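You operate a simulated robot arm through the tools that you are given. There is no shell and no other tool. Be economical: measure what you need, move in short steps, check, and stop when the job is done.

You are at the controls of a simulated two-armed robot. One attempt, no reset.

JOB
Take the teal cloth cover from the top of the long steel bench and lay it out flat on the top of the left wall bench.
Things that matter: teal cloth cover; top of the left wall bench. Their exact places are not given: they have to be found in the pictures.

The check looks at the end state, three seconds after you hand in, the way a careful person would. Anything else that was tipped, shoved, dropped, spilled or broken makes it a failure. Lids that push on must go on centred and level and be pressed home; caps that screw on are set level and turned clockwise until they are tight. Flat cloth is picked up by pressing the open fingertips on it (5 to 10 N) and closing them slowly along it; thin cloth reads only 2 to 8 mm in the jaws.

ROBOT AND FRAMES
Two 7-joint arms with two-finger parallel grippers on one trunk, on a base that drives. Base frame: it is fixed to the floor where the robot stands at the start and does not move with it; the origin is under the middle of the robot, x ahead of it, y to its left, z up. Readings come in m, degrees, newtons and seconds.
The left shoulder is at the start at [0.07, 0.177, 1.095], the right one opposite. With the tool pointing down near the work surface each hand reaches from about 0.3 to 0.74 m from the robot's upright axis, wherever it stands, measured 20 degrees to its own side. Places, roughly: top of the left wall bench [-1.3, -0.3, 0.8]. Payload 3.43 kg a hand.
The TCP of each hand is the grasp point between the finger pads, 0.03 m short of the fingertips. In the tool frame z runs along the fingers and y along their closing line. Largest opening 0.094 m; finger width 0.028, thickness 0.01; the body of the gripper, 0.05 by 0.096 m, starts 0.055 m behind the TCP.
Orientation is that of the tool frame in the base frame, as a unit quaternion [x, y, z, w]. With the fingers straight down and closing along the base's y, the tool's x points along the base's -x, its y along +y and its z along -z.

CONTROLS
- The arms move only by the tool move_arm. It takes "left_deltas", "right_deltas" or both (then of equal length, played together; a hand with none holds still); each is a list of rows, each a list of 7 numbers: the opening, from 0 (shut) to 1 (fully open), then the shift along the tool's x, y, z in mm, then the turn, a rotation vector about the tool's x, y, z in degrees. In form: [[fingers, tx, ty, tz, ax, ay, az], ...]. A call has 1 to 20 rows; each row shifts and turns the commanded pose from where the row before left it, along the tool's axes as they then stand. Rows are played at 5 a second. More than 0.05 m and 8.6 degrees between two rows, or a gripper value outside its range, and nothing of the call is played. Where a pose cannot be reached the arm comes as near as it can. A force on the tool above 40 N (or 10 N above the force at the start of the call, whichever is more), or a blocked arm, ends the call early, and 0.2 s more pass. Each finger travels about 0.153 m/s and halts on what it meets, pressing with about 31 N; the grip force reading is that of the motor and also rises with nothing between the fingers. The clock runs only during rows and for 0.2 s after the last one: add rows that do not move to give the fingers time. It gives the time, the measured TCP pose, the force on the tool (base axes), the opening and the grip force at its end, in the units of the frame above (readings bear some noise), with the torque about the TCP (base axes, N m) and any sound that the robot's microphone picked up.
- Cameras (640 x 400 px; columns grow to the right, rows downward): "scene" is now at [0.1278, 0.0213, 1.3982]; the picture's right is [0.24, -0.97, 0.00], its down [-0.68, -0.17, -0.71] and it looks along [0.69, 0.17, -0.70] (base axes); focal length 268 px, centre (320, 200). "left" rides on the left gripper at [0.076, -0.014, -0.102] in its tool frame; the picture's right is [0.18, 0.98, 0.00], its down [-0.75, 0.14, -0.64] and it looks along [-0.63, 0.12, 0.77] (tool axes); focal length 243 px, centre (320, 200). "right" rides on the right gripper at [0.076, 0.014, -0.102] in its tool frame; the picture's right is [-0.18, 0.98, 0.00], its down [-0.75, -0.14, -0.64] and it looks along [-0.63, -0.12, 0.77] (tool axes); focal length 243 px, centre (320, 200).
- grab_frame(camera): a new picture of that camera. The clock stands still meanwhile.
- move_column(by): slides the trunk up (or, below 0, down) by that many m; the arms and the scene camera ride with it, the base frame stays. It gives what a move gives, with no picture.
- drive_base(legs): drives the robot by 1 to 6 legs, each [ahead, turn to the left] in m and degrees, along the robot's own axes; the way and the turn of a leg run together, so that a leg with both is an arc; at most 1.5 m and 180 degrees a leg. The arms and the cameras ride along, it lands a little off, and it stops where it bumps. It gives what a move gives.
- aim_head(pan, tilt): turns the head with the scene camera to pan (to the left, within 86 degrees either way) and tilt (down, from -29 to 69), counted from straight ahead of the robot. It gives what a move gives.
- probe_pixels(camera, pixels): for up to 12 pixels [column, row] of the newest picture of that camera ("zoom" is the newest enlarged one), the place [x, y, z] in the base frame of the surface seen there, good to about 0.002 m. The clock stands still meanwhile.
- zoom(camera, box): a new picture of the part [left, top, right, bottom] of that camera's present view, enlarged. The clock stands still meanwhile.
- job_done(): hands the job in; it is judged then, once.

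Keep the steps short. Do not move on a guess: measure, check each grasp and each placing, and mend mistakes. In all there are 80 turns and 62 pictures (those below and enlarged ones count). Leave the grippers open and the arms clear of the work at the hand-in unless told otherwise, and finish with a single line.

The tools are called after "Emit:" by a JSON object that holds its "api" and its "payload". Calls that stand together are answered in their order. move_arm: Moves the arms, as the interface text tells. Its arguments: {"type":"object","properties":{"left_deltas":{"type":"array","items":{"type":"array","items":{"type":"number"}}},"right_deltas":{"type":"array","items":{"type":"array","items":{"type":"number"}}}},"required":[]} The other tools are called the same way: move_column (by) slides the trunk up or down; drive_base (legs) drives the base; aim_head (pan, tilt) turns the head that bears the scene camera; grab_frame (camera) takes a picture; probe_pixels (camera, pixels) gives the place of the surface under pixels of a picture; zoom (camera, box) takes an enlarged picture of a part of a camera's view; job_done () hands the job in.

At the start:

```text
clock: 0.0
left_tool_pos: [0.5251, 0.2631, 1.0602]
left_tool_rot: [0.0, 1.0, 0.0, 0.0]
left_ft_force: [0.0, -0.7, -0.2]
left_moment: [-0.02, 0.03, -0.01]
left_finger_gap: 0.0941
left_gripper_force: 0.1
right_tool_pos: [0.3338, -0.1298, 1.0366]
right_tool_rot: [-0.001, 1.0, 0.0, 0.0]
right_ft_force: [-0.4, 0.2, -0.3]
right_moment: [-0.01, -0.04, 0.03]
right_finger_gap: 0.094
right_gripper_force: 0.1
trunk travel left (down, up): [-0.675, 0.165]
robot x, y, heading: [0.0004, -0.0005, 0.1]
head pan, tilt: [13.9, 44.4]
```

scene: 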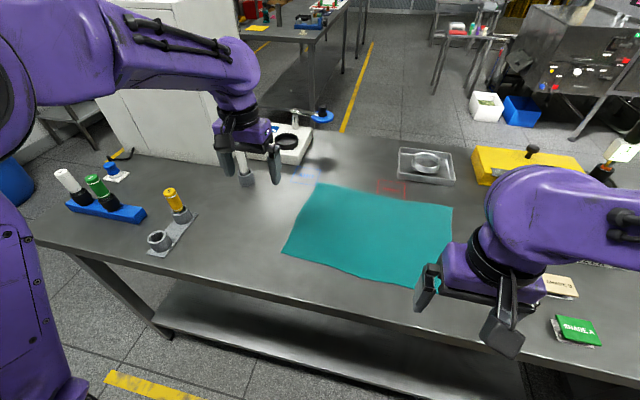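
right: 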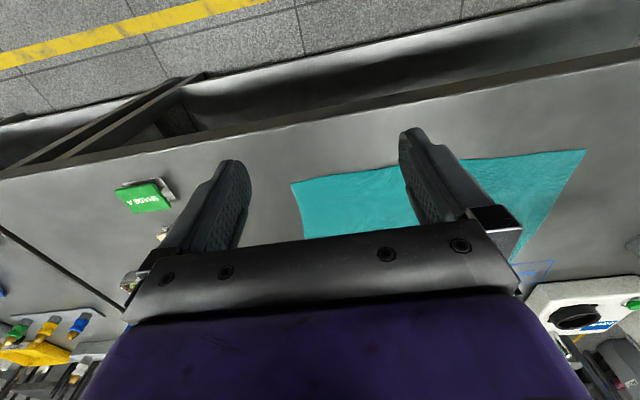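
left: 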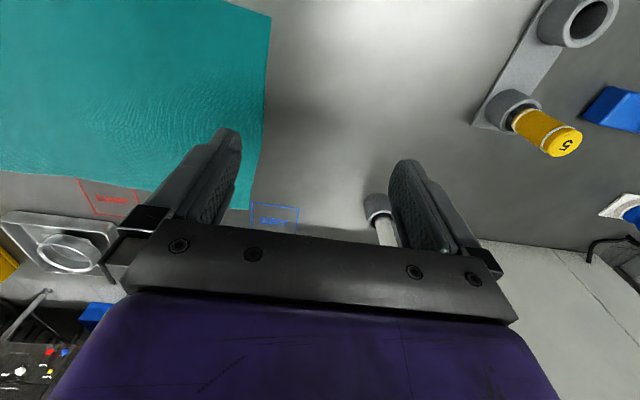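

The teal cloth lies in the middle of the bench, with corners near (318,184), (453,206), (283,253) and (415,287). I'll probe these, the bench surface and the bench's front edge.

Emit:
{"api": "probe_pixels", "payload": {"camera": "scene", "pixels": [[319, 186], [451, 207], [285, 252], [412, 286], [365, 235], [250, 250], [330, 300], [345, 272], [303, 220], [450, 235], [425, 160], [385, 190]]}}

Emit:
{"api": "probe_pixels", "payload": {"camera": "right", "pixels": [[292, 186], [583, 152], [305, 235], [450, 135], [350, 110], [145, 195], [510, 260], [540, 170]]}}

```text
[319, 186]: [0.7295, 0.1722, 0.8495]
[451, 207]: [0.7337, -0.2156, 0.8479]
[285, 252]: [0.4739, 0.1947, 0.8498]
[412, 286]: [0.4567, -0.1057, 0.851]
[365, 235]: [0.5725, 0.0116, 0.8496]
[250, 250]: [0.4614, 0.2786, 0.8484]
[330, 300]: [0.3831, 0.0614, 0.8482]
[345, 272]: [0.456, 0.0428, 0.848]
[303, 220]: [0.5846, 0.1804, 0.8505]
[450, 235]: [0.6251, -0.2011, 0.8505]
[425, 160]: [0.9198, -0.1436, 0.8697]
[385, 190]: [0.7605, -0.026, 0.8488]
```

```text
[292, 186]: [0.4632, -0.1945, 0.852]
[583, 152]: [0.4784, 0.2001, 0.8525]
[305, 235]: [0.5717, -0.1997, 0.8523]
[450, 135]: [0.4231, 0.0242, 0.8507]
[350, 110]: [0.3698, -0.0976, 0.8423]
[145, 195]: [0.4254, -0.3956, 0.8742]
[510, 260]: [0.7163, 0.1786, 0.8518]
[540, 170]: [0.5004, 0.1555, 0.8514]
```

The cloth covers about x 0.46–0.735, y −0.20–0.19, with the surface at z 0.849. Before picking it up, I'll look toward the destination behind me.

Emit:
{"api": "aim_head", "payload": {"pan": 86, "tilt": 25}}

Emit:
{"api": "grab_frame", "payload": {"camera": "scene"}}

Emit:
{"api": "aim_head", "payload": {"pan": -86, "tilt": 25}}

Emit:
{"api": "grab_frame", "payload": {"camera": "scene"}}

```text
clock: 1.4
left_tool_pos: [0.5249, 0.2637, 1.0601]
left_tool_rot: [0.0, 1.0, 0.0, 0.0]
left_ft_force: [-0.4, 0.2, 0.2]
left_moment: [0.01, 0.03, -0.02]
left_finger_gap: 0.094
left_gripper_force: 0.1
right_tool_pos: [0.3346, -0.1297, 1.0362]
right_tool_rot: [-0.001, 1.0, -0.001, 0.0]
right_ft_force: [-0.1, 0.4, 0.5]
right_moment: [-0.03, 0.02, 0.02]
right_finger_gap: 0.0942
right_gripper_force: 0.0
trunk travel left (down, up): [-0.675, 0.165]
robot x, y, heading: [-0.0035, -0.0004, 0.1]
head pan, tilt: [85.9, 25.0]
```

```text
58 pictures are left
```

scene: 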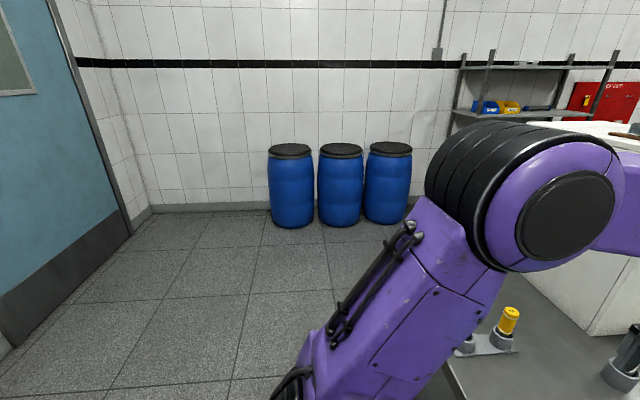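

```text
clock: 4.0
left_tool_pos: [0.5255, 0.2624, 1.0613]
left_tool_rot: [0.0, 1.0, -0.001, -0.001]
left_ft_force: [0.4, 0.5, -0.5]
left_moment: [0.01, 0.02, 0.01]
left_finger_gap: 0.094
left_gripper_force: 0.0
right_tool_pos: [0.3338, -0.1293, 1.0364]
right_tool_rot: [0.0, 1.0, 0.0, 0.0]
right_ft_force: [0.4, -0.2, -0.2]
right_moment: [0.0, -0.02, 0.01]
right_finger_gap: 0.0941
right_gripper_force: 0.0
trunk travel left (down, up): [-0.675, 0.165]
robot x, y, heading: [0.0009, -0.0009, -0.0]
head pan, tilt: [-85.9, 25.0]
```

```text
57 pictures are left
```

scene: 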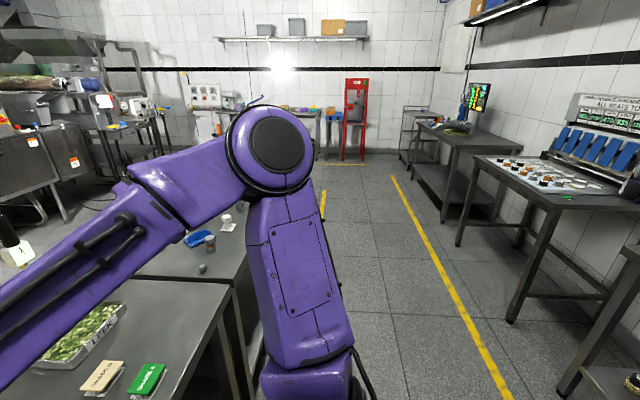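

The benches behind me run along the wall, so I'll measure them after turning with the cloth in hand. Now I'll bring both hands above the two near corners, left to about (0.478, 0.165) and right to (0.478, −0.17), at z 0.93 and part open.

Emit:
{"api": "move_arm", "payload": {"left_deltas": [[0.5, 11.8, -24.5, 32.5, 0, 0, 0], [0.5, 11.8, -24.5, 32.5, 0, 0, 0], [0.5, 11.8, -24.5, 32.5, 0, 0, 0], [0.5, 11.8, -24.5, 32.5, 0, 0, 0], [0.5, 0, 0, 0, 0, 0, 0]], "right_deltas": [[0.5, -36, -10, 26.5, 0, 0, 0], [0.5, -36, -10, 26.5, 0, 0, 0], [0.5, -36, -10, 26.5, 0, 0, 0], [0.5, -36, -10, 26.5, 0, 0, 0], [0.5, 0, 0, 0, 0, 0, 0]]}}

Emit:
{"api": "aim_head", "payload": {"pan": 0, "tilt": 55}}

Emit:
{"api": "grab_frame", "payload": {"camera": "scene"}}

Emit:
{"api": "grab_frame", "payload": {"camera": "left"}}

Emit:
{"api": "grab_frame", "payload": {"camera": "right"}}

```text
clock: 5.2
left_tool_pos: [0.4745, 0.1656, 0.9325]
left_tool_rot: [-0.001, 1.0, 0.0, 0.001]
left_ft_force: [-0.4, 0.1, 0.2]
left_moment: [-0.02, -0.01, -0.01]
left_finger_gap: 0.0472
left_gripper_force: 0.1
right_tool_pos: [0.4759, -0.1694, 0.9331]
right_tool_rot: [-0.001, 1.0, 0.001, 0.001]
right_ft_force: [-0.9, 0.7, 0.0]
right_moment: [-0.05, -0.02, 0.01]
right_finger_gap: 0.047
right_gripper_force: 0.0
trunk travel left (down, up): [-0.675, 0.165]
robot x, y, heading: [0.0001, -0.0017, 0.1]
head pan, tilt: [-85.9, 25.0]
```

```text
clock: 6.8
left_tool_pos: [0.4752, 0.1648, 0.9329]
left_tool_rot: [-0.001, 1.0, 0.0, -0.001]
left_ft_force: [0.2, -0.4, 0.2]
left_moment: [-0.01, 0.05, 0.01]
left_finger_gap: 0.0472
left_gripper_force: 0.1
right_tool_pos: [0.477, -0.1699, 0.9313]
right_tool_rot: [-0.001, 1.0, 0.0, 0.0]
right_ft_force: [0.1, -0.4, -0.7]
right_moment: [-0.02, 0.03, -0.03]
right_finger_gap: 0.0468
right_gripper_force: 0.1
trunk travel left (down, up): [-0.675, 0.165]
robot x, y, heading: [0.0005, 0.002, 0.0]
head pan, tilt: [0.0, 55.0]
```

```text
56 pictures are left
```

scene: 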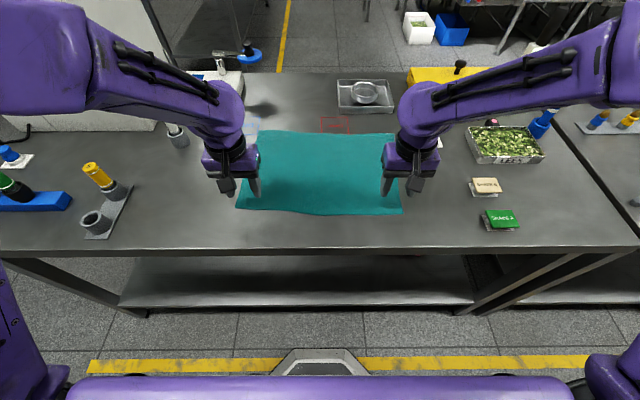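

```text
55 pictures are left
```

left: 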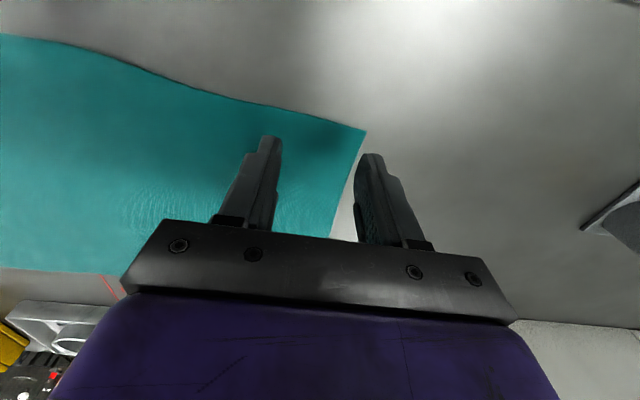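

```text
54 pictures are left
```

right: 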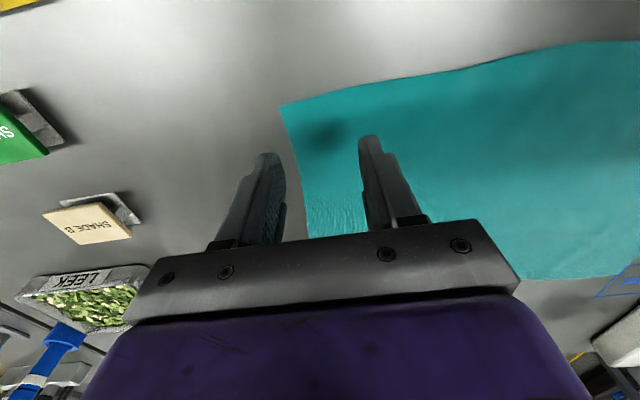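

Both hands hover near the corners, and the hand views show the corners at left (364,131) and right (282,107). I'll probe them to line up.

Emit:
{"api": "probe_pixels", "payload": {"camera": "left", "pixels": [[362, 133], [250, 106], [338, 210], [300, 150], [272, 140], [372, 158]]}}

Emit:
{"api": "probe_pixels", "payload": {"camera": "right", "pixels": [[284, 109], [400, 82], [306, 225], [340, 150], [368, 140], [266, 158]]}}

Emit:
{"api": "probe_pixels", "payload": {"camera": "scene", "pixels": [[320, 245], [100, 170], [85, 225], [120, 190], [240, 75], [360, 100], [255, 54], [320, 212]]}}

```text
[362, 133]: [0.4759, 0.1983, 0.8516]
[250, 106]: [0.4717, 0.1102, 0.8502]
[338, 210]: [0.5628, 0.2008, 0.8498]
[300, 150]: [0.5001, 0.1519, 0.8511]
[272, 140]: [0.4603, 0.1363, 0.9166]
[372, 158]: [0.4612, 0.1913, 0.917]
```

```text
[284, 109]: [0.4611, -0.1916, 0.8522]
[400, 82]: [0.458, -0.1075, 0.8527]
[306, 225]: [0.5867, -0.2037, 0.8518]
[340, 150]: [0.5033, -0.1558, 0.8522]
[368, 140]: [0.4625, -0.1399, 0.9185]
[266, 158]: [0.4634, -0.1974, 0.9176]
```

```text
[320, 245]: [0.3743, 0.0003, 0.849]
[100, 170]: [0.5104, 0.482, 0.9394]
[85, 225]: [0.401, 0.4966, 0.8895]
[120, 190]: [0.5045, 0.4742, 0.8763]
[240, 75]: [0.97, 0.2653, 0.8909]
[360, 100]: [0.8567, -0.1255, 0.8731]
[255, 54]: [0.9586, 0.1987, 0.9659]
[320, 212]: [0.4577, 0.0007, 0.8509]
```

Left corner is at (0.476, 0.198) and right corner at (0.461, −0.192). I'll shift slightly inside them and go down until the tips are about 4 mm above the cloth.

Emit:
{"api": "move_arm", "payload": {"left_deltas": [[0.35, -17, 0, 24, 0, 0, 0], [0.35, 0, 0, 22, 0, 0, 0], [0.35, 0, 0, 0, 0, 0, 0]], "right_deltas": [[0.35, -2, 9, 24, 0, 0, 0], [0.35, 0, 0, 21, 0, 0, 0], [0.35, 0, 0, 0, 0, 0, 0]]}}

Emit:
{"api": "move_arm", "payload": {"left_deltas": [[0.35, 0, 0, 2, 0, 0, 0], [0.35, 0, 0, 2, 0, 0, 0], [0.35, 0, 0, 0, 0, 0, 0]], "right_deltas": [[0.35, 0, 0, 2, 0, 0, 0], [0.35, 0, 0, 2, 0, 0, 0], [0.35, 0, 0, 0, 0, 0, 0]]}}

```text
clock: 7.6
left_tool_pos: [0.4932, 0.1642, 0.8853]
left_tool_rot: [0.0, 1.0, -0.001, 0.001]
left_ft_force: [0.0, 0.5, 0.0]
left_moment: [-0.01, -0.02, 0.01]
left_finger_gap: 0.033
left_gripper_force: 0.0
right_tool_pos: [0.4793, -0.161, 0.887]
right_tool_rot: [-0.001, 1.0, 0.001, 0.001]
right_ft_force: [-0.6, 0.4, 0.5]
right_moment: [0.0, 0.01, 0.01]
right_finger_gap: 0.033
right_gripper_force: 0.1
trunk travel left (down, up): [-0.675, 0.165]
robot x, y, heading: [0.0034, 0.0013, -0.2]
head pan, tilt: [0.0, 55.0]
```

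```text
clock: 8.4
left_tool_pos: [0.4929, 0.164, 0.8814]
left_tool_rot: [0.0, 1.0, 0.0, 0.001]
left_ft_force: [0.4, -0.8, 4.9]
left_moment: [0.07, 0.03, 0.0]
left_finger_gap: 0.0329
left_gripper_force: 0.1
right_tool_pos: [0.4789, -0.1609, 0.882]
right_tool_rot: [-0.001, 1.0, 0.0, 0.0]
right_ft_force: [-0.2, -0.9, 0.2]
right_moment: [0.01, -0.02, 0.03]
right_finger_gap: 0.033
right_gripper_force: 0.0
trunk travel left (down, up): [-0.675, 0.165]
robot x, y, heading: [0.0026, 0.0024, -0.0]
head pan, tilt: [0.0, 55.0]
```

Left already presses at about 5 N, but right isn't touching yet. I'll lower both in half-millimetre steps.

Emit:
{"api": "move_arm", "payload": {"left_deltas": [[0.35, 0, 0, 0.3, 0, 0, 0], [0.35, 0, 0, 0, 0, 0, 0], [0.35, 0, 0, 0, 0, 0, 0]], "right_deltas": [[0.35, 0, 0, 0.7, 0, 0, 0], [0.35, 0, 0, 0.7, 0, 0, 0], [0.35, 0, 0, 0, 0, 0, 0]]}}

```text
clock: 9.2
left_tool_pos: [0.4951, 0.1645, 0.8819]
left_tool_rot: [0.0, 1.0, 0.0, 0.001]
left_ft_force: [1.9, -0.9, 8.1]
left_moment: [0.06, 0.03, -0.02]
left_finger_gap: 0.0324
left_gripper_force: 0.1
right_tool_pos: [0.4783, -0.1607, 0.881]
right_tool_rot: [0.0, 1.0, 0.0, 0.001]
right_ft_force: [-0.9, 0.8, 7.3]
right_moment: [-0.09, 0.04, 0.01]
right_finger_gap: 0.0329
right_gripper_force: 0.1
trunk travel left (down, up): [-0.675, 0.165]
robot x, y, heading: [0.0012, 0.002, 0.2]
head pan, tilt: [0.0, 55.0]
```

Left presses at 8.1 N and right at 7.3 N, both within range. Now I'll close slowly along the cloth.

Emit:
{"api": "move_arm", "payload": {"left_deltas": [[0.31, 0, 0, 0, 0, 0, 0], [0.27, 0, 0, 0, 0, 0, 0], [0.23, 0, 0, 0, 0, 0, 0], [0.19, 0, 0, 0, 0, 0, 0], [0.15, 0, 0, 0, 0, 0, 0], [0.11, 0, 0, 0, 0, 0, 0], [0.07, 0, 0, 0, 0, 0, 0], [0.03, 0, 0, 0, 0, 0, 0], [0, 0, 0, 0, 0, 0, 0], [0, 0, 0, 0, 0, 0, 0], [0, 0, 0, 0, 0, 0, 0]], "right_deltas": [[0.31, 0, 0, 0, 0, 0, 0], [0.27, 0, 0, 0, 0, 0, 0], [0.23, 0, 0, 0, 0, 0, 0], [0.19, 0, 0, 0, 0, 0, 0], [0.15, 0, 0, 0, 0, 0, 0], [0.11, 0, 0, 0, 0, 0, 0], [0.07, 0, 0, 0, 0, 0, 0], [0.03, 0, 0, 0, 0, 0, 0], [0, 0, 0, 0, 0, 0, 0], [0, 0, 0, 0, 0, 0, 0], [0, 0, 0, 0, 0, 0, 0]]}}

Emit:
{"api": "grab_frame", "payload": {"camera": "left"}}

Emit:
{"api": "grab_frame", "payload": {"camera": "right"}}

```text
clock: 11.6
left_tool_pos: [0.4931, 0.1642, 0.8819]
left_tool_rot: [0.0, 1.0, 0.0, 0.001]
left_ft_force: [0.7, 0.0, 8.2]
left_moment: [0.04, 0.07, 0.02]
left_finger_gap: 0.0019
left_gripper_force: 30.9
right_tool_pos: [0.4779, -0.1597, 0.8814]
right_tool_rot: [-0.001, 1.0, 0.0, 0.001]
right_ft_force: [0.2, 0.0, 12.1]
right_moment: [-0.03, 0.09, -0.04]
right_finger_gap: 0.0
right_gripper_force: 30.6
trunk travel left (down, up): [-0.675, 0.165]
robot x, y, heading: [-0.0038, -0.0003, 0.3]
head pan, tilt: [0.0, 55.0]
```

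```text
53 pictures are left
```

left: 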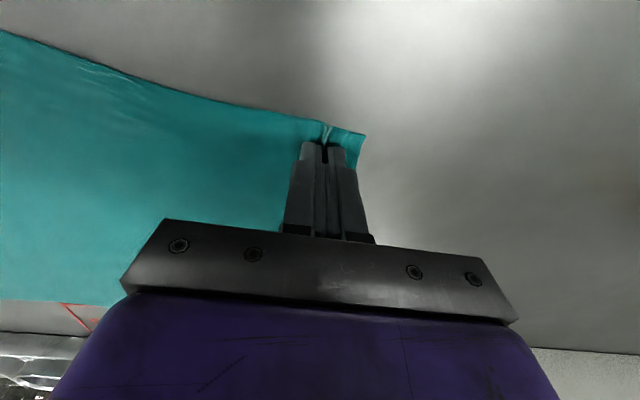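

```text
52 pictures are left
```

right: 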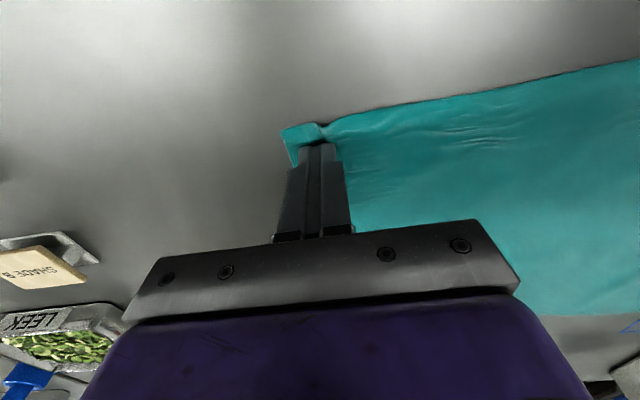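

Left reads 1.9 mm and right 0.0 mm, with a fold visible at both. I'll lift both by 20 mm to see which hand really has cloth.

Emit:
{"api": "move_arm", "payload": {"left_deltas": [[0, 0, 0, -7, 0, 0, 0], [0, 0, 0, -7, 0, 0, 0], [0, 0, 0, -6, 0, 0, 0], [0, 0, 0, 0, 0, 0, 0]], "right_deltas": [[0, 0, 0, -7, 0, 0, 0], [0, 0, 0, -7, 0, 0, 0], [0, 0, 0, -6, 0, 0, 0], [0, 0, 0, 0, 0, 0, 0]]}}

Emit:
{"api": "grab_frame", "payload": {"camera": "left"}}

Emit:
{"api": "grab_frame", "payload": {"camera": "right"}}

```text
clock: 12.6
left_tool_pos: [0.4952, 0.1653, 0.8991]
left_tool_rot: [-0.001, 1.0, 0.001, 0.0]
left_ft_force: [0.1, -0.2, -0.8]
left_moment: [-0.03, 0.01, 0.05]
left_finger_gap: 0.0021
left_gripper_force: 31.0
right_tool_pos: [0.4797, -0.162, 0.9005]
right_tool_rot: [0.0, 1.0, 0.001, 0.0]
right_ft_force: [0.3, 0.0, 0.0]
right_moment: [-0.03, 0.03, -0.03]
right_finger_gap: 0.0
right_gripper_force: 30.5
trunk travel left (down, up): [-0.675, 0.165]
robot x, y, heading: [0.0014, 0.0013, 0.0]
head pan, tilt: [0.0, 55.0]
```

```text
51 pictures are left
```

left: 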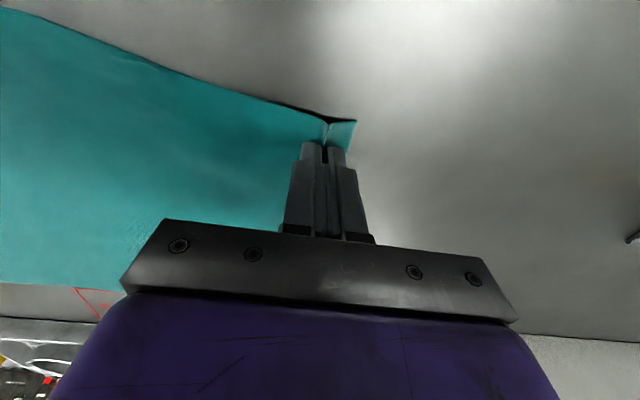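

```text
50 pictures are left
```

right: 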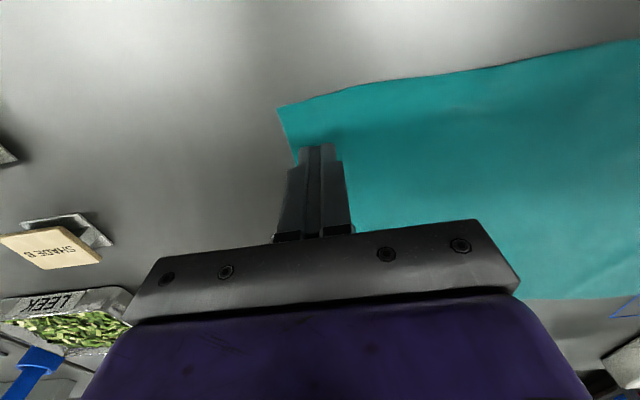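

Left holds cloth, right missed it. Left keeps still while I reopen the right, go back down gently and retry with a bit more gather (0.45).

Emit:
{"api": "move_arm", "payload": {"right_deltas": [[0.45, 0, 2, 0, 0, 0, 0], [0.45, 0, 0, 8, 0, 0, 0], [0.45, 0, 0, 8, 0, 0, 0], [0.45, 0, 0, 3, 0, 0, 0], [0.45, 0, 0, 0, 0, 0, 0]]}}

Emit:
{"api": "probe_pixels", "payload": {"camera": "right", "pixels": [[280, 109], [400, 82]]}}

```text
clock: 13.8
left_tool_pos: [0.4934, 0.1658, 0.9007]
left_tool_rot: [0.0, 1.0, 0.0, 0.0]
left_ft_force: [0.0, -0.6, 0.2]
left_moment: [-0.01, -0.02, -0.02]
left_finger_gap: 0.0019
left_gripper_force: 31.3
right_tool_pos: [0.4814, -0.1585, 0.8826]
right_tool_rot: [0.0, 1.0, 0.0, 0.001]
right_ft_force: [-0.5, 0.4, 3.3]
right_moment: [-0.08, 0.02, -0.01]
right_finger_gap: 0.0422
right_gripper_force: 0.2
trunk travel left (down, up): [-0.675, 0.165]
robot x, y, heading: [-0.0012, -0.0006, -0.1]
head pan, tilt: [0.0, 55.0]
```

```text
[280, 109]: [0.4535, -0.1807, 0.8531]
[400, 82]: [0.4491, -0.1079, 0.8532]
```

The corner has shifted to (0.4535, −0.181), so my outer finger would be off the cloth. I'll lift 6 mm, move inward and toward me, and come down again.

Emit:
{"api": "move_arm", "payload": {"right_deltas": [[0.4, 0, 0, -6, 0, 0, 0], [0.4, 12, 14, 0, 0, 0, 0], [0.4, 0, 0, 4, 0, 0, 0], [0.4, 0, 0, 2, 0, 0, 0], [0.4, 0, 0, 0.5, 0, 0, 0], [0.4, 0, 0, 0, 0, 0, 0]]}}

Emit:
{"api": "grab_frame", "payload": {"camera": "right"}}

```text
clock: 15.2
left_tool_pos: [0.4955, 0.1649, 0.8993]
left_tool_rot: [0.0, 1.0, 0.001, 0.0]
left_ft_force: [0.1, 0.7, -0.2]
left_moment: [0.01, -0.04, -0.03]
left_finger_gap: 0.002
left_gripper_force: 31.2
right_tool_pos: [0.4684, -0.1446, 0.8811]
right_tool_rot: [-0.001, 1.0, 0.0, 0.001]
right_ft_force: [0.4, 0.1, 2.5]
right_moment: [0.02, -0.03, 0.0]
right_finger_gap: 0.0378
right_gripper_force: 0.1
trunk travel left (down, up): [-0.675, 0.165]
robot x, y, heading: [0.0007, 0.0009, -0.3]
head pan, tilt: [0.0, 55.0]
```

```text
49 pictures are left
```

right: 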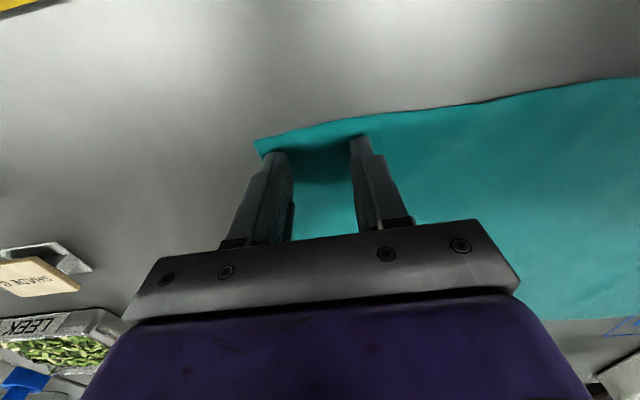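

Both right fingertips are now on the cloth, at 2.5 N. I'll press in about 0.8 mm more and close slowly.

Emit:
{"api": "move_arm", "payload": {"right_deltas": [[0.4, 0, 0, 0.8, 0, 0, 0], [0.4, 0, 0, 0, 0, 0, 0], [0.37, 0, 0, 0, 0, 0, 0], [0.34, 0, 0, 0, 0, 0, 0], [0.31, 0, 0, 0, 0, 0, 0], [0.28, 0, 0, 0, 0, 0, 0], [0.25, 0, 0, 0, 0, 0, 0], [0.22, 0, 0, 0, 0, 0, 0], [0.19, 0, 0, 0, 0, 0, 0], [0.16, 0, 0, 0, 0, 0, 0], [0.13, 0, 0, 0, 0, 0, 0], [0.1, 0, 0, 0, 0, 0, 0], [0.07, 0, 0, 0, 0, 0, 0], [0.04, 0, 0, 0, 0, 0, 0], [0.0, 0, 0, 0, 0, 0, 0], [0.0, 0, 0, 0, 0, 0, 0]]}}

```text
clock: 18.6
left_tool_pos: [0.4927, 0.1662, 0.9007]
left_tool_rot: [0.0, 1.0, -0.001, 0.001]
left_ft_force: [-0.8, -3.9, -0.4]
left_moment: [-0.13, 0.0, 0.0]
left_finger_gap: 0.002
left_gripper_force: 30.8
right_tool_pos: [0.468, -0.1449, 0.8807]
right_tool_rot: [0.0, 1.0, 0.0, 0.001]
right_ft_force: [0.2, 3.7, 16.0]
right_moment: [0.11, 0.08, -0.02]
right_finger_gap: 0.0022
right_gripper_force: 30.5
trunk travel left (down, up): [-0.675, 0.165]
robot x, y, heading: [0.0001, -0.0023, 0.1]
head pan, tilt: [0.0, 55.0]
```

The right hand now holds 2.2 mm of cloth, with about 4 N of tension between the hands. I'll ease it, lift the right to match, and lift both to look.

Emit:
{"api": "move_arm", "payload": {"left_deltas": [[0, 0, -3, 0, 0, 0, 0], [0, 0, 0, 0, 0, 0, 0], [0, -10, 0, -25, 0, 0, 0], [0, -10, 0, -25, 0, 0, 0], [0, -10, 0, -25, 0, 0, 0], [0, -10, 0, -25, 0, 0, 0], [0, 0, 0, 0, 0, 0, 0]], "right_deltas": [[0, 0, 3, -10, 0, 0, 0], [0, 0, 0, -10, 0, 0, 0], [0, -10, 0, -25, 0, 0, 0], [0, -10, 0, -25, 0, 0, 0], [0, -10, 0, -25, 0, 0, 0], [0, -10, 0, -25, 0, 0, 0], [0, 0, 0, 0, 0, 0, 0]]}}

Emit:
{"api": "grab_frame", "payload": {"camera": "scene"}}

```text
clock: 20.2
left_tool_pos: [0.5347, 0.1626, 0.9996]
left_tool_rot: [0.0, 1.0, -0.001, 0.0]
left_ft_force: [0.0, -0.2, 0.6]
left_moment: [0.02, 0.02, 0.0]
left_finger_gap: 0.0017
left_gripper_force: 30.8
right_tool_pos: [0.5068, -0.1412, 0.9995]
right_tool_rot: [-0.002, 1.0, 0.0, 0.0]
right_ft_force: [-0.3, 0.0, 0.0]
right_moment: [0.01, 0.0, 0.01]
right_finger_gap: 0.002
right_gripper_force: 30.9
trunk travel left (down, up): [-0.675, 0.165]
robot x, y, heading: [0.0003, 0.0038, -0.3]
head pan, tilt: [0.0, 55.0]
```

```text
48 pictures are left
```

scene: 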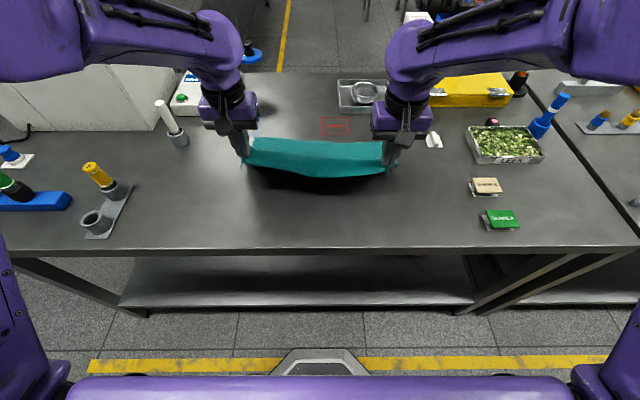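

Both hands hold the cloth along its near edge. I'll lift 0.2 m more and then slide the trunk up.

Emit:
{"api": "move_arm", "payload": {"left_deltas": [[0, 0, 0, -35, 0, 0, 0], [0, 0, 0, -35, 0, 0, 0], [0, 0, 0, -35, 0, 0, 0], [0, 0, 0, -35, 0, 0, 0], [0, 0, 0, -35, 0, 0, 0], [0, 0, 0, 0, 0, 0, 0]], "right_deltas": [[0, 0, 0, -35, 0, 0, 0], [0, 0, 0, -35, 0, 0, 0], [0, 0, 0, -35, 0, 0, 0], [0, 0, 0, -35, 0, 0, 0], [0, 0, 0, -35, 0, 0, 0], [0, 0, 0, 0, 0, 0, 0]]}}

Emit:
{"api": "move_column", "payload": {"by": 0.1}}

Emit:
{"api": "grab_frame", "payload": {"camera": "scene"}}

```text
clock: 21.6
left_tool_pos: [0.5331, 0.1627, 1.1754]
left_tool_rot: [-0.001, 1.0, 0.0, 0.0]
left_ft_force: [-0.3, 0.0, -0.4]
left_moment: [-0.02, 0.0, -0.01]
left_finger_gap: 0.0019
left_gripper_force: 30.8
right_tool_pos: [0.5085, -0.1427, 1.1745]
right_tool_rot: [-0.001, 1.0, 0.0, 0.0]
right_ft_force: [0.5, 1.3, -0.1]
right_moment: [0.0, 0.05, -0.02]
right_finger_gap: 0.0023
right_gripper_force: 31.1
trunk travel left (down, up): [-0.675, 0.165]
robot x, y, heading: [0.0037, 0.0023, -0.2]
head pan, tilt: [0.0, 55.0]
```

```text
clock: 23.0
left_tool_pos: [0.5325, 0.1619, 1.2743]
left_tool_rot: [-0.001, 1.0, 0.0, 0.0]
left_ft_force: [0.1, 0.0, 0.9]
left_moment: [0.01, 0.01, 0.03]
left_finger_gap: 0.0019
left_gripper_force: 31.1
right_tool_pos: [0.5086, -0.1417, 1.2735]
right_tool_rot: [-0.001, 1.0, 0.0, 0.0]
right_ft_force: [-0.7, 0.0, 0.0]
right_moment: [0.0, -0.01, -0.03]
right_finger_gap: 0.002
right_gripper_force: 31.3
trunk travel left (down, up): [-0.775, 0.065]
robot x, y, heading: [-0.0035, -0.0006, 0.2]
head pan, tilt: [0.0, 55.0]
```

```text
47 pictures are left
```

scene: 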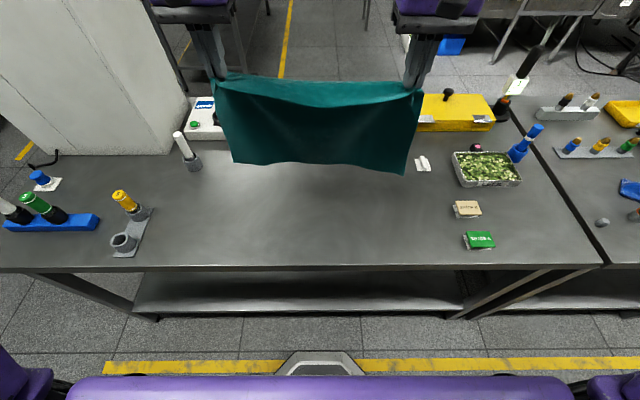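

The cloth hangs free, its bottom edge around z 1.0 and well clear of everything. I'll back up 0.2 m, turn right 90°, then look toward the wall benches.

Emit:
{"api": "drive_base", "payload": {"legs": [[-0.2, 0], [0, -90]]}}

Emit:
{"api": "aim_head", "payload": {"pan": -75, "tilt": 35}}

Emit:
{"api": "grab_frame", "payload": {"camera": "scene"}}

```text
clock: 28.4
left_tool_pos: [-0.0478, -0.5346, 1.2754]
left_tool_rot: [0.714, 0.7, 0.001, 0.0]
left_ft_force: [-0.2, -0.7, -0.2]
left_moment: [-0.01, -0.03, 0.03]
left_finger_gap: 0.0017
left_gripper_force: 30.7
right_tool_pos: [-0.3519, -0.5037, 1.274]
right_tool_rot: [0.714, 0.7, 0.0, 0.0]
right_ft_force: [-0.1, -0.2, -0.5]
right_moment: [0.01, 0.01, 0.02]
right_finger_gap: 0.0021
right_gripper_force: 31.3
trunk travel left (down, up): [-0.775, 0.065]
robot x, y, heading: [-0.2008, 0.0017, -90.9]
head pan, tilt: [0.0, 55.0]
```

```text
clock: 29.9
left_tool_pos: [-0.0493, -0.5349, 1.2755]
left_tool_rot: [0.714, 0.7, 0.001, -0.001]
left_ft_force: [1.0, 0.3, 0.0]
left_moment: [0.0, -0.04, 0.03]
left_finger_gap: 0.0021
left_gripper_force: 31.1
right_tool_pos: [-0.3531, -0.5049, 1.2743]
right_tool_rot: [0.714, 0.7, 0.001, 0.0]
right_ft_force: [0.1, -0.1, -1.1]
right_moment: [0.0, -0.03, 0.05]
right_finger_gap: 0.002
right_gripper_force: 31.3
trunk travel left (down, up): [-0.775, 0.065]
robot x, y, heading: [-0.1968, 0.0025, -91.1]
head pan, tilt: [-75.0, 35.0]
```

```text
46 pictures are left
```

scene: 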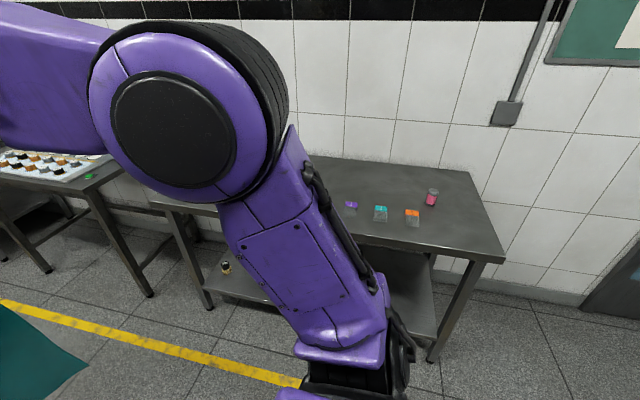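

The bench behind carries a few small items (a cup and small blocks). I'll measure its edges and those items.

Emit:
{"api": "probe_pixels", "payload": {"camera": "scene", "pixels": [[500, 258], [466, 174], [390, 245], [320, 162], [350, 204], [380, 213], [411, 215], [432, 196], [165, 207], [440, 235], [350, 180], [200, 212]]}}

```text
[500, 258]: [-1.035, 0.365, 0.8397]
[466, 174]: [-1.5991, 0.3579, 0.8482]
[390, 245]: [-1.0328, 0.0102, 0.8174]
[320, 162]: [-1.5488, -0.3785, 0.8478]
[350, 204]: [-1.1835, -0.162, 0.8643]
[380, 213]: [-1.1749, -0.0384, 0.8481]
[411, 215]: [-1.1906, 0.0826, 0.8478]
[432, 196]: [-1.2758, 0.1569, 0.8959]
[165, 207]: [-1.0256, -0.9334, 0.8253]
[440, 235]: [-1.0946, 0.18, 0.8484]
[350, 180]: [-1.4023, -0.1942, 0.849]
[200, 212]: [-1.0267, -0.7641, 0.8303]
```

The bench top is at z 0.848, x −1.035 to −1.6, y 0.365 to about −0.93, with items at y −0.17 to 0.16. The free part seems to be around y −0.5. I'll drive 0.5 m along the aisle, turn to face the bench, and look.

Emit:
{"api": "drive_base", "payload": {"legs": [[0.5, 0], [0, -89]]}}

Emit:
{"api": "aim_head", "payload": {"pan": 0, "tilt": 40}}

Emit:
{"api": "grab_frame", "payload": {"camera": "scene"}}

```text
clock: 36.6
left_tool_pos: [-0.7442, -0.672, 1.2754]
left_tool_rot: [1.0, 0.003, 0.0, 0.001]
left_ft_force: [-1.1, -0.2, 0.0]
left_moment: [0.01, -0.02, 0.03]
left_finger_gap: 0.0018
left_gripper_force: 30.9
right_tool_pos: [-0.7189, -0.3676, 1.273]
right_tool_rot: [1.0, 0.004, 0.0, 0.0]
right_ft_force: [-0.3, 0.3, -0.3]
right_moment: [-0.01, 0.0, 0.03]
right_finger_gap: 0.0018
right_gripper_force: 31.2
trunk travel left (down, up): [-0.775, 0.065]
robot x, y, heading: [-0.2113, -0.5058, -179.8]
head pan, tilt: [-75.0, 35.0]
```

```text
clock: 38.1
left_tool_pos: [-0.7442, -0.6713, 1.2755]
left_tool_rot: [1.0, 0.003, 0.0, 0.0]
left_ft_force: [0.6, -0.1, -0.8]
left_moment: [0.02, 0.0, 0.02]
left_finger_gap: 0.0021
left_gripper_force: 31.0
right_tool_pos: [-0.7197, -0.3678, 1.2735]
right_tool_rot: [1.0, 0.004, 0.0, 0.0]
right_ft_force: [0.1, -0.1, -0.2]
right_moment: [-0.02, -0.01, 0.03]
right_finger_gap: 0.0018
right_gripper_force: 30.8
trunk travel left (down, up): [-0.775, 0.065]
robot x, y, heading: [-0.2115, -0.5074, -179.7]
head pan, tilt: [0.0, 40.0]
```

```text
45 pictures are left
```

scene: 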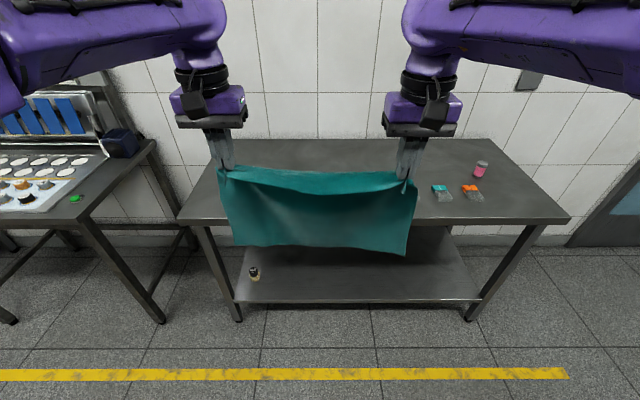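

I face the bench and the cloth hides part of its top. I'll check with the left hand camera and measure the bench's left end.

Emit:
{"api": "grab_frame", "payload": {"camera": "left"}}

Emit:
{"api": "probe_pixels", "payload": {"camera": "scene", "pixels": [[184, 216], [200, 210], [250, 145], [330, 160], [440, 190], [480, 165], [228, 244], [405, 254], [320, 246], [222, 172], [405, 180]]}}

Emit:
{"api": "grab_frame", "payload": {"camera": "right"}}

```text
44 pictures are left
```

left: 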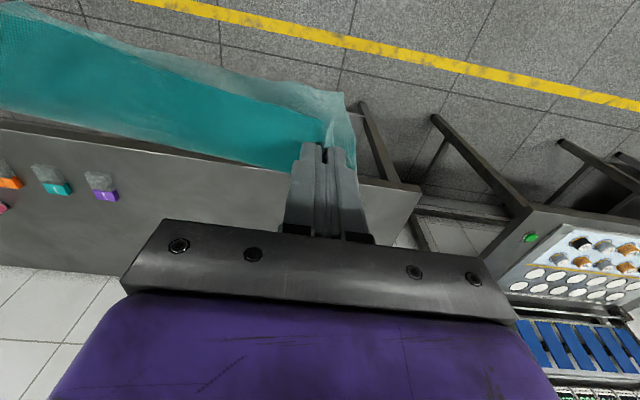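

```text
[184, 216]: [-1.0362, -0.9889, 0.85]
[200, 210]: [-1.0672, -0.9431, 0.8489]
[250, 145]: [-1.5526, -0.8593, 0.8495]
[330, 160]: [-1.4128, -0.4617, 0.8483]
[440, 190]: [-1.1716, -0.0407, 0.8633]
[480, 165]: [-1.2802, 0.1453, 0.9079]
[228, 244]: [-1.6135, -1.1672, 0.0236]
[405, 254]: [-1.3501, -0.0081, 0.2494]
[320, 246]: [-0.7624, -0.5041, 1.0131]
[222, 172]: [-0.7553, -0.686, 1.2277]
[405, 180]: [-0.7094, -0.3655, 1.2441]
```

```text
43 pictures are left
```

right: 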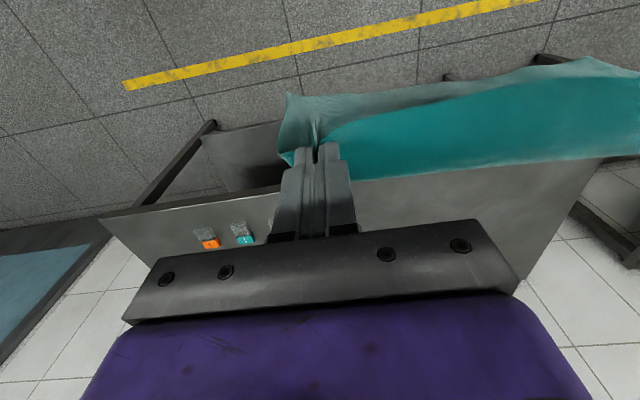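

The bench runs y −0.99 to 0.365. The free area around y −0.6 is clear, and the nearest item is the purple block at (−1.18, −0.16). Before driving in, I'll look straight down to find how far my base sticks out.

Emit:
{"api": "aim_head", "payload": {"pan": 0, "tilt": 69}}

Emit:
{"api": "grab_frame", "payload": {"camera": "scene"}}

Emit:
{"api": "probe_pixels", "payload": {"camera": "scene", "pixels": [[320, 310], [320, 325], [320, 345], [320, 365], [320, 385], [320, 290], [290, 330], [350, 330]]}}

```text
clock: 39.0
left_tool_pos: [-0.7429, -0.6726, 1.2751]
left_tool_rot: [1.0, 0.003, 0.001, 0.001]
left_ft_force: [0.7, -0.4, 0.2]
left_moment: [0.01, -0.04, 0.03]
left_finger_gap: 0.002
left_gripper_force: 30.5
right_tool_pos: [-0.7186, -0.3683, 1.2748]
right_tool_rot: [1.0, 0.004, 0.001, 0.0]
right_ft_force: [0.1, -0.6, 0.5]
right_moment: [-0.01, 0.02, 0.01]
right_finger_gap: 0.0018
right_gripper_force: 31.4
trunk travel left (down, up): [-0.775, 0.065]
robot x, y, heading: [-0.2126, -0.5064, -179.6]
head pan, tilt: [0.0, 68.8]
```

```text
42 pictures are left
```

scene: 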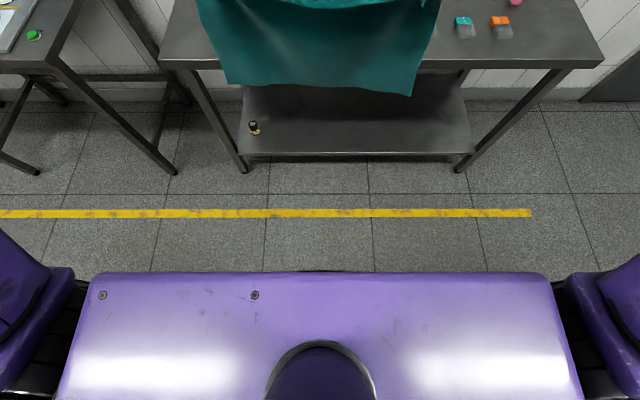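

```text
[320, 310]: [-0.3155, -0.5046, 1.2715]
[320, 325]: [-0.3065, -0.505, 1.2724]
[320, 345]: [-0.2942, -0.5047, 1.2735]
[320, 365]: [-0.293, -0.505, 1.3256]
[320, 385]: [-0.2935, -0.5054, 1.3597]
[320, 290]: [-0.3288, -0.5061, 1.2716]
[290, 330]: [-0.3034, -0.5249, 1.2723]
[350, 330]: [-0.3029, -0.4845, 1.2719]
```

My base sticks out about 0.25 m, so standing with the axis 0.34 m from the bench edge is safe. I'll drive 0.48 m ahead; the cloth's bottom is at z 1.01 and the items are at most z 0.91, so nothing is in the way.

Emit:
{"api": "drive_base", "payload": {"legs": [[0.48, 0]]}}

Emit:
{"api": "aim_head", "payload": {"pan": 0, "tilt": 50}}

Emit:
{"api": "move_arm", "payload": {"left_deltas": [[0, -14, 20, 0, 0, 0, 0], [0, -15, 20, 0, 0, 0, 0], [0, -35, 20, 0, 0, 0, 0], [0, -35, 10, 0, 0, 0, 0], [0, -35, 0, 0, 0, 0, 0], [0, 0, 0, 0, 0, 0, 0]], "right_deltas": [[0, -27, 20, 0, 0, 0, 0], [0, -27, 20, 0, 0, 0, 0], [0, -35, 20, 0, 0, 0, 0], [0, -35, 10, 0, 0, 0, 0], [0, -35, 0, 0, 0, 0, 0], [0, 0, 0, 0, 0, 0, 0]]}}

Emit:
{"api": "grab_frame", "payload": {"camera": "scene"}}

```text
clock: 41.9
left_tool_pos: [-1.2156, -0.6734, 1.2757]
left_tool_rot: [1.0, 0.003, -0.001, 0.0]
left_ft_force: [0.5, -0.1, 0.6]
left_moment: [0.02, -0.03, 0.0]
left_finger_gap: 0.0019
left_gripper_force: 31.2
right_tool_pos: [-1.1929, -0.3691, 1.2742]
right_tool_rot: [1.0, 0.003, -0.001, 0.0]
right_ft_force: [-0.3, 0.6, 0.2]
right_moment: [-0.01, 0.03, 0.02]
right_finger_gap: 0.0023
right_gripper_force: 31.0
trunk travel left (down, up): [-0.775, 0.065]
robot x, y, heading: [-0.684, -0.5091, -179.8]
head pan, tilt: [0.0, 68.8]
```

```text
clock: 42.7
left_tool_pos: [-1.2176, -0.6739, 1.2754]
left_tool_rot: [1.0, 0.003, 0.0, -0.001]
left_ft_force: [0.2, 0.2, 0.3]
left_moment: [0.01, -0.04, 0.01]
left_finger_gap: 0.0019
left_gripper_force: 30.9
right_tool_pos: [-1.1934, -0.3681, 1.275]
right_tool_rot: [1.0, 0.003, 0.0, 0.0]
right_ft_force: [0.3, -0.8, 0.2]
right_moment: [-0.01, -0.02, 0.04]
right_finger_gap: 0.0019
right_gripper_force: 31.1
trunk travel left (down, up): [-0.775, 0.065]
robot x, y, heading: [-0.6857, -0.5075, -179.5]
head pan, tilt: [0.0, 50.0]
```

```text
clock: 44.1
left_tool_pos: [-1.3193, -0.7498, 1.2722]
left_tool_rot: [1.0, 0.003, 0.0, 0.0]
left_ft_force: [0.3, 12.2, -0.2]
left_moment: [0.37, 0.03, 0.04]
left_finger_gap: 0.0024
left_gripper_force: 31.2
left hand out of reach, approached as far as the arm can: row 5
right_tool_pos: [-1.297, -0.4311, 1.2715]
right_tool_rot: [1.0, 0.004, -0.001, 0.002]
right_ft_force: [-0.5, -12.7, -0.2]
right_moment: [-0.34, 0.01, 0.12]
right_finger_gap: 0.0021
right_gripper_force: 31.1
right hand out of reach, approached as far as the arm can: row 4, 5
trunk travel left (down, up): [-0.775, 0.065]
robot x, y, heading: [-0.6858, -0.5076, -179.6]
head pan, tilt: [0.0, 50.0]
```

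```text
41 pictures are left
```

scene: 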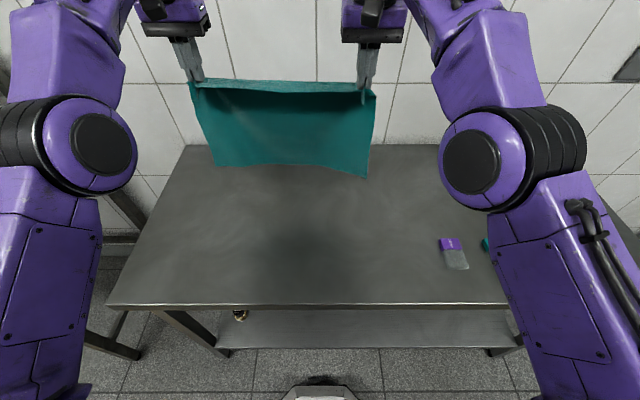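

The hands drifted too far apart, with 12 N of cloth tension, because the right hand ran out of reach. I'll relax by moving both back a little and the left inward.

Emit:
{"api": "move_arm", "payload": {"left_deltas": [[0, 10, -8, 0, 0, 0, 0], [0, 10, -9, 0, 0, 0, 0], [0, 0, 0, 0, 0, 0, 0]], "right_deltas": [[0, 10, 0, 0, 0, 0, 0], [0, 10, 0, 0, 0, 0, 0], [0, 0, 0, 0, 0, 0, 0]]}}

Emit:
{"api": "move_column", "payload": {"by": -0.1}}

Emit:
{"api": "grab_frame", "payload": {"camera": "scene"}}

```text
clock: 44.9
left_tool_pos: [-1.3029, -0.7327, 1.2695]
left_tool_rot: [1.0, 0.003, 0.002, 0.0]
left_ft_force: [-0.8, -0.4, 0.0]
left_moment: [0.02, 0.01, 0.02]
left_finger_gap: 0.002
left_gripper_force: 31.1
right_tool_pos: [-1.2808, -0.4284, 1.2686]
right_tool_rot: [1.0, 0.003, 0.0, -0.001]
right_ft_force: [-0.1, -0.2, -0.5]
right_moment: [0.0, 0.0, 0.05]
right_finger_gap: 0.0021
right_gripper_force: 31.0
trunk travel left (down, up): [-0.775, 0.065]
robot x, y, heading: [-0.6837, -0.5106, -179.7]
head pan, tilt: [0.0, 50.0]
```

```text
clock: 46.2
left_tool_pos: [-1.3016, -0.7306, 1.1711]
left_tool_rot: [1.0, 0.004, -0.001, 0.0]
left_ft_force: [-0.1, 0.6, -0.6]
left_moment: [0.02, 0.05, 0.0]
left_finger_gap: 0.0021
left_gripper_force: 31.5
right_tool_pos: [-1.2792, -0.4277, 1.1693]
right_tool_rot: [1.0, 0.003, 0.0, 0.0]
right_ft_force: [-0.3, -0.5, -0.3]
right_moment: [0.0, -0.04, 0.0]
right_finger_gap: 0.0023
right_gripper_force: 30.9
trunk travel left (down, up): [-0.675, 0.165]
robot x, y, heading: [-0.6827, -0.5081, -180.0]
head pan, tilt: [0.0, 50.0]
```

```text
40 pictures are left
```

scene: 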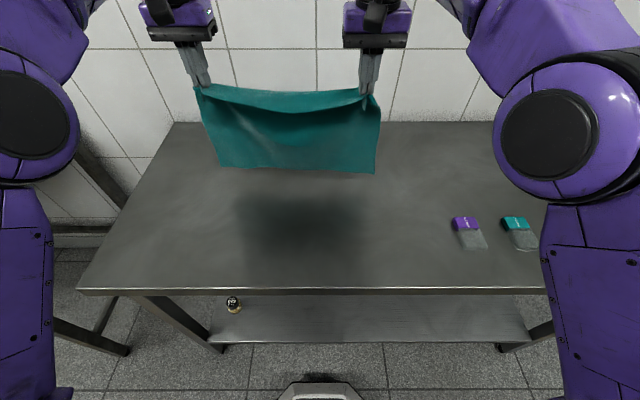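

The cloth hangs level with its bottom near z 0.91, clear of everything. For more forward reach I'll raise the trunk while lowering and extending the hands toward x ≈ −1.38.

Emit:
{"api": "move_column", "payload": {"by": 0.16}}

Emit:
{"api": "move_arm", "payload": {"left_deltas": [[0, 0, 0, 45, 0, 0, 0], [0, 0, 0, 45, 0, 0, 0], [0, -20, 0, 40, 0, 0, 0], [0, -20, 0, 35, 0, 0, 0], [0, -20, 0, 25, 0, 0, 0], [0, -20, 0, 0, 0, 0, 0], [0, 0, 0, 0, 0, 0, 0], [0, 0, 0, 0, 0, 0, 0]], "right_deltas": [[0, 0, 0, 45, 0, 0, 0], [0, 0, 0, 45, 0, 0, 0], [0, -25, 0, 40, 0, 0, 0], [0, -25, 0, 35, 0, 0, 0], [0, -25, 0, 25, 0, 0, 0], [0, -25, 0, 0, 0, 0, 0], [0, 0, 0, 0, 0, 0, 0], [0, 0, 0, 0, 0, 0, 0]]}}

Emit:
{"api": "grab_frame", "payload": {"camera": "scene"}}

```text
clock: 48.0
left_tool_pos: [-1.3009, -0.7317, 1.3316]
left_tool_rot: [1.0, 0.002, -0.001, 0.0]
left_ft_force: [0.1, 0.5, -0.1]
left_moment: [-0.01, 0.01, 0.06]
left_finger_gap: 0.002
left_gripper_force: 30.9
right_tool_pos: [-1.2804, -0.428, 1.33]
right_tool_rot: [1.0, 0.002, 0.0, 0.001]
right_ft_force: [0.2, -0.7, 0.4]
right_moment: [-0.03, -0.01, 0.03]
right_finger_gap: 0.0022
right_gripper_force: 31.3
trunk travel left (down, up): [-0.835, 0.005]
robot x, y, heading: [-0.6828, -0.508, -179.8]
head pan, tilt: [0.0, 50.0]
```

```text
clock: 49.8
left_tool_pos: [-1.3757, -0.7397, 1.1385]
left_tool_rot: [1.0, 0.003, 0.001, 0.001]
left_ft_force: [0.4, 1.4, 0.6]
left_moment: [0.06, -0.03, 0.02]
left_finger_gap: 0.0022
left_gripper_force: 30.7
left hand out of reach, approached as far as the arm can: row 6
right_tool_pos: [-1.3566, -0.4287, 1.1401]
right_tool_rot: [1.0, 0.003, 0.0, 0.0]
right_ft_force: [-0.3, -1.5, -0.1]
right_moment: [-0.05, -0.02, 0.04]
right_finger_gap: 0.0022
right_gripper_force: 31.1
right hand out of reach, approached as far as the arm can: row 6
trunk travel left (down, up): [-0.835, 0.005]
robot x, y, heading: [-0.6859, -0.5074, -179.7]
head pan, tilt: [0.0, 50.0]
```

```text
39 pictures are left
```

scene: 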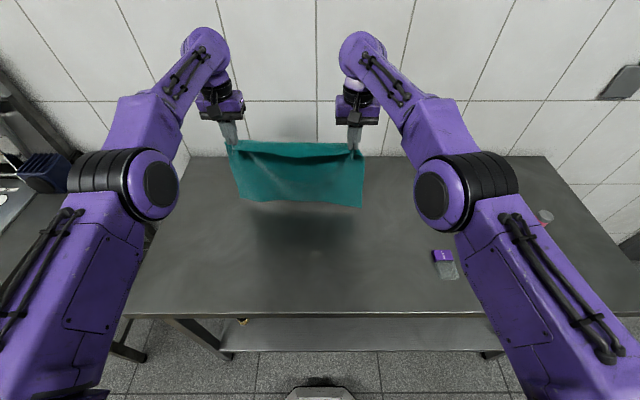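

The hands are at x ≈ −1.37, with the cloth bottom near z 0.88, just above the bench. Now I'll lower while drawing back toward me, so the far edge lands first, and check halfway.

Emit:
{"api": "move_arm", "payload": {"left_deltas": [[0, 29, -1, 20, 0, 0, 0], [0, 25, 0, 12.5, 0, 0, 0], [0, 25, 0, 12.5, 0, 0, 0], [0, 25, 0, 12.5, 0, 0, 0], [0, 25, 0, 12.5, 0, 0, 0], [0, 20, 0, 15, 0, 0, 0], [0, 20, 0, 15, 0, 0, 0], [0, 0, 0, 0, 0, 0, 0]], "right_deltas": [[0, 11, 1, 20, 0, 0, 0], [0, 25, 0, 12.5, 0, 0, 0], [0, 25, 0, 12.5, 0, 0, 0], [0, 25, 0, 12.5, 0, 0, 0], [0, 25, 0, 12.5, 0, 0, 0], [0, 20, 0, 15, 0, 0, 0], [0, 20, 0, 15, 0, 0, 0], [0, 0, 0, 0, 0, 0, 0]]}}

Emit:
{"api": "grab_frame", "payload": {"camera": "scene"}}

```text
clock: 51.6
left_tool_pos: [-1.2054, -0.7364, 1.0399]
left_tool_rot: [1.0, 0.003, 0.0, 0.0]
left_ft_force: [-0.3, -0.2, -0.2]
left_moment: [0.02, -0.02, 0.0]
left_finger_gap: 0.002
left_gripper_force: 30.6
right_tool_pos: [-1.2039, -0.4288, 1.0413]
right_tool_rot: [1.0, 0.002, 0.0, 0.001]
right_ft_force: [1.5, -0.7, 0.1]
right_moment: [-0.02, 0.02, 0.03]
right_finger_gap: 0.0019
right_gripper_force: 31.2
trunk travel left (down, up): [-0.835, 0.005]
robot x, y, heading: [-0.6834, -0.5098, -179.7]
head pan, tilt: [0.0, 50.0]
```

```text
38 pictures are left
```

scene: 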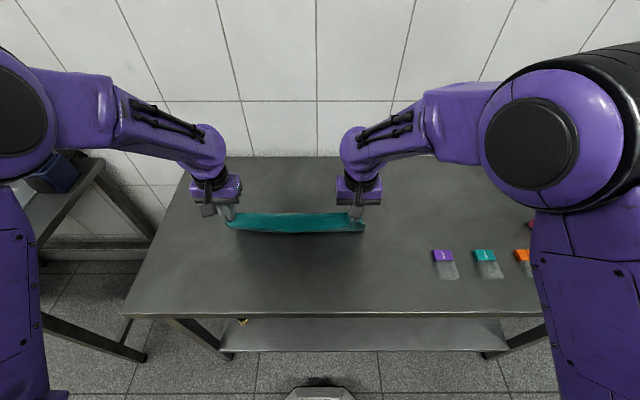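

Seen from the head the cloth is edge-on. I'll check with a hand camera that it trails forward onto the bench.

Emit:
{"api": "grab_frame", "payload": {"camera": "left"}}

Emit:
{"api": "grab_frame", "payload": {"camera": "right"}}

```text
37 pictures are left
```

left: 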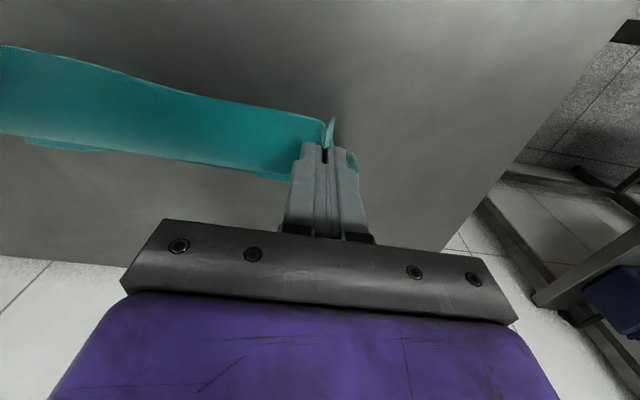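

```text
36 pictures are left
```

right: 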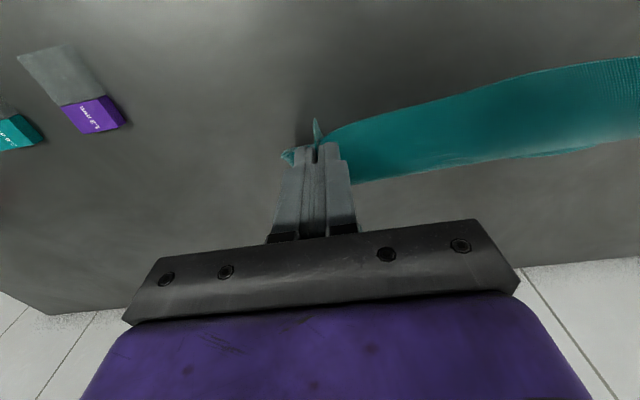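

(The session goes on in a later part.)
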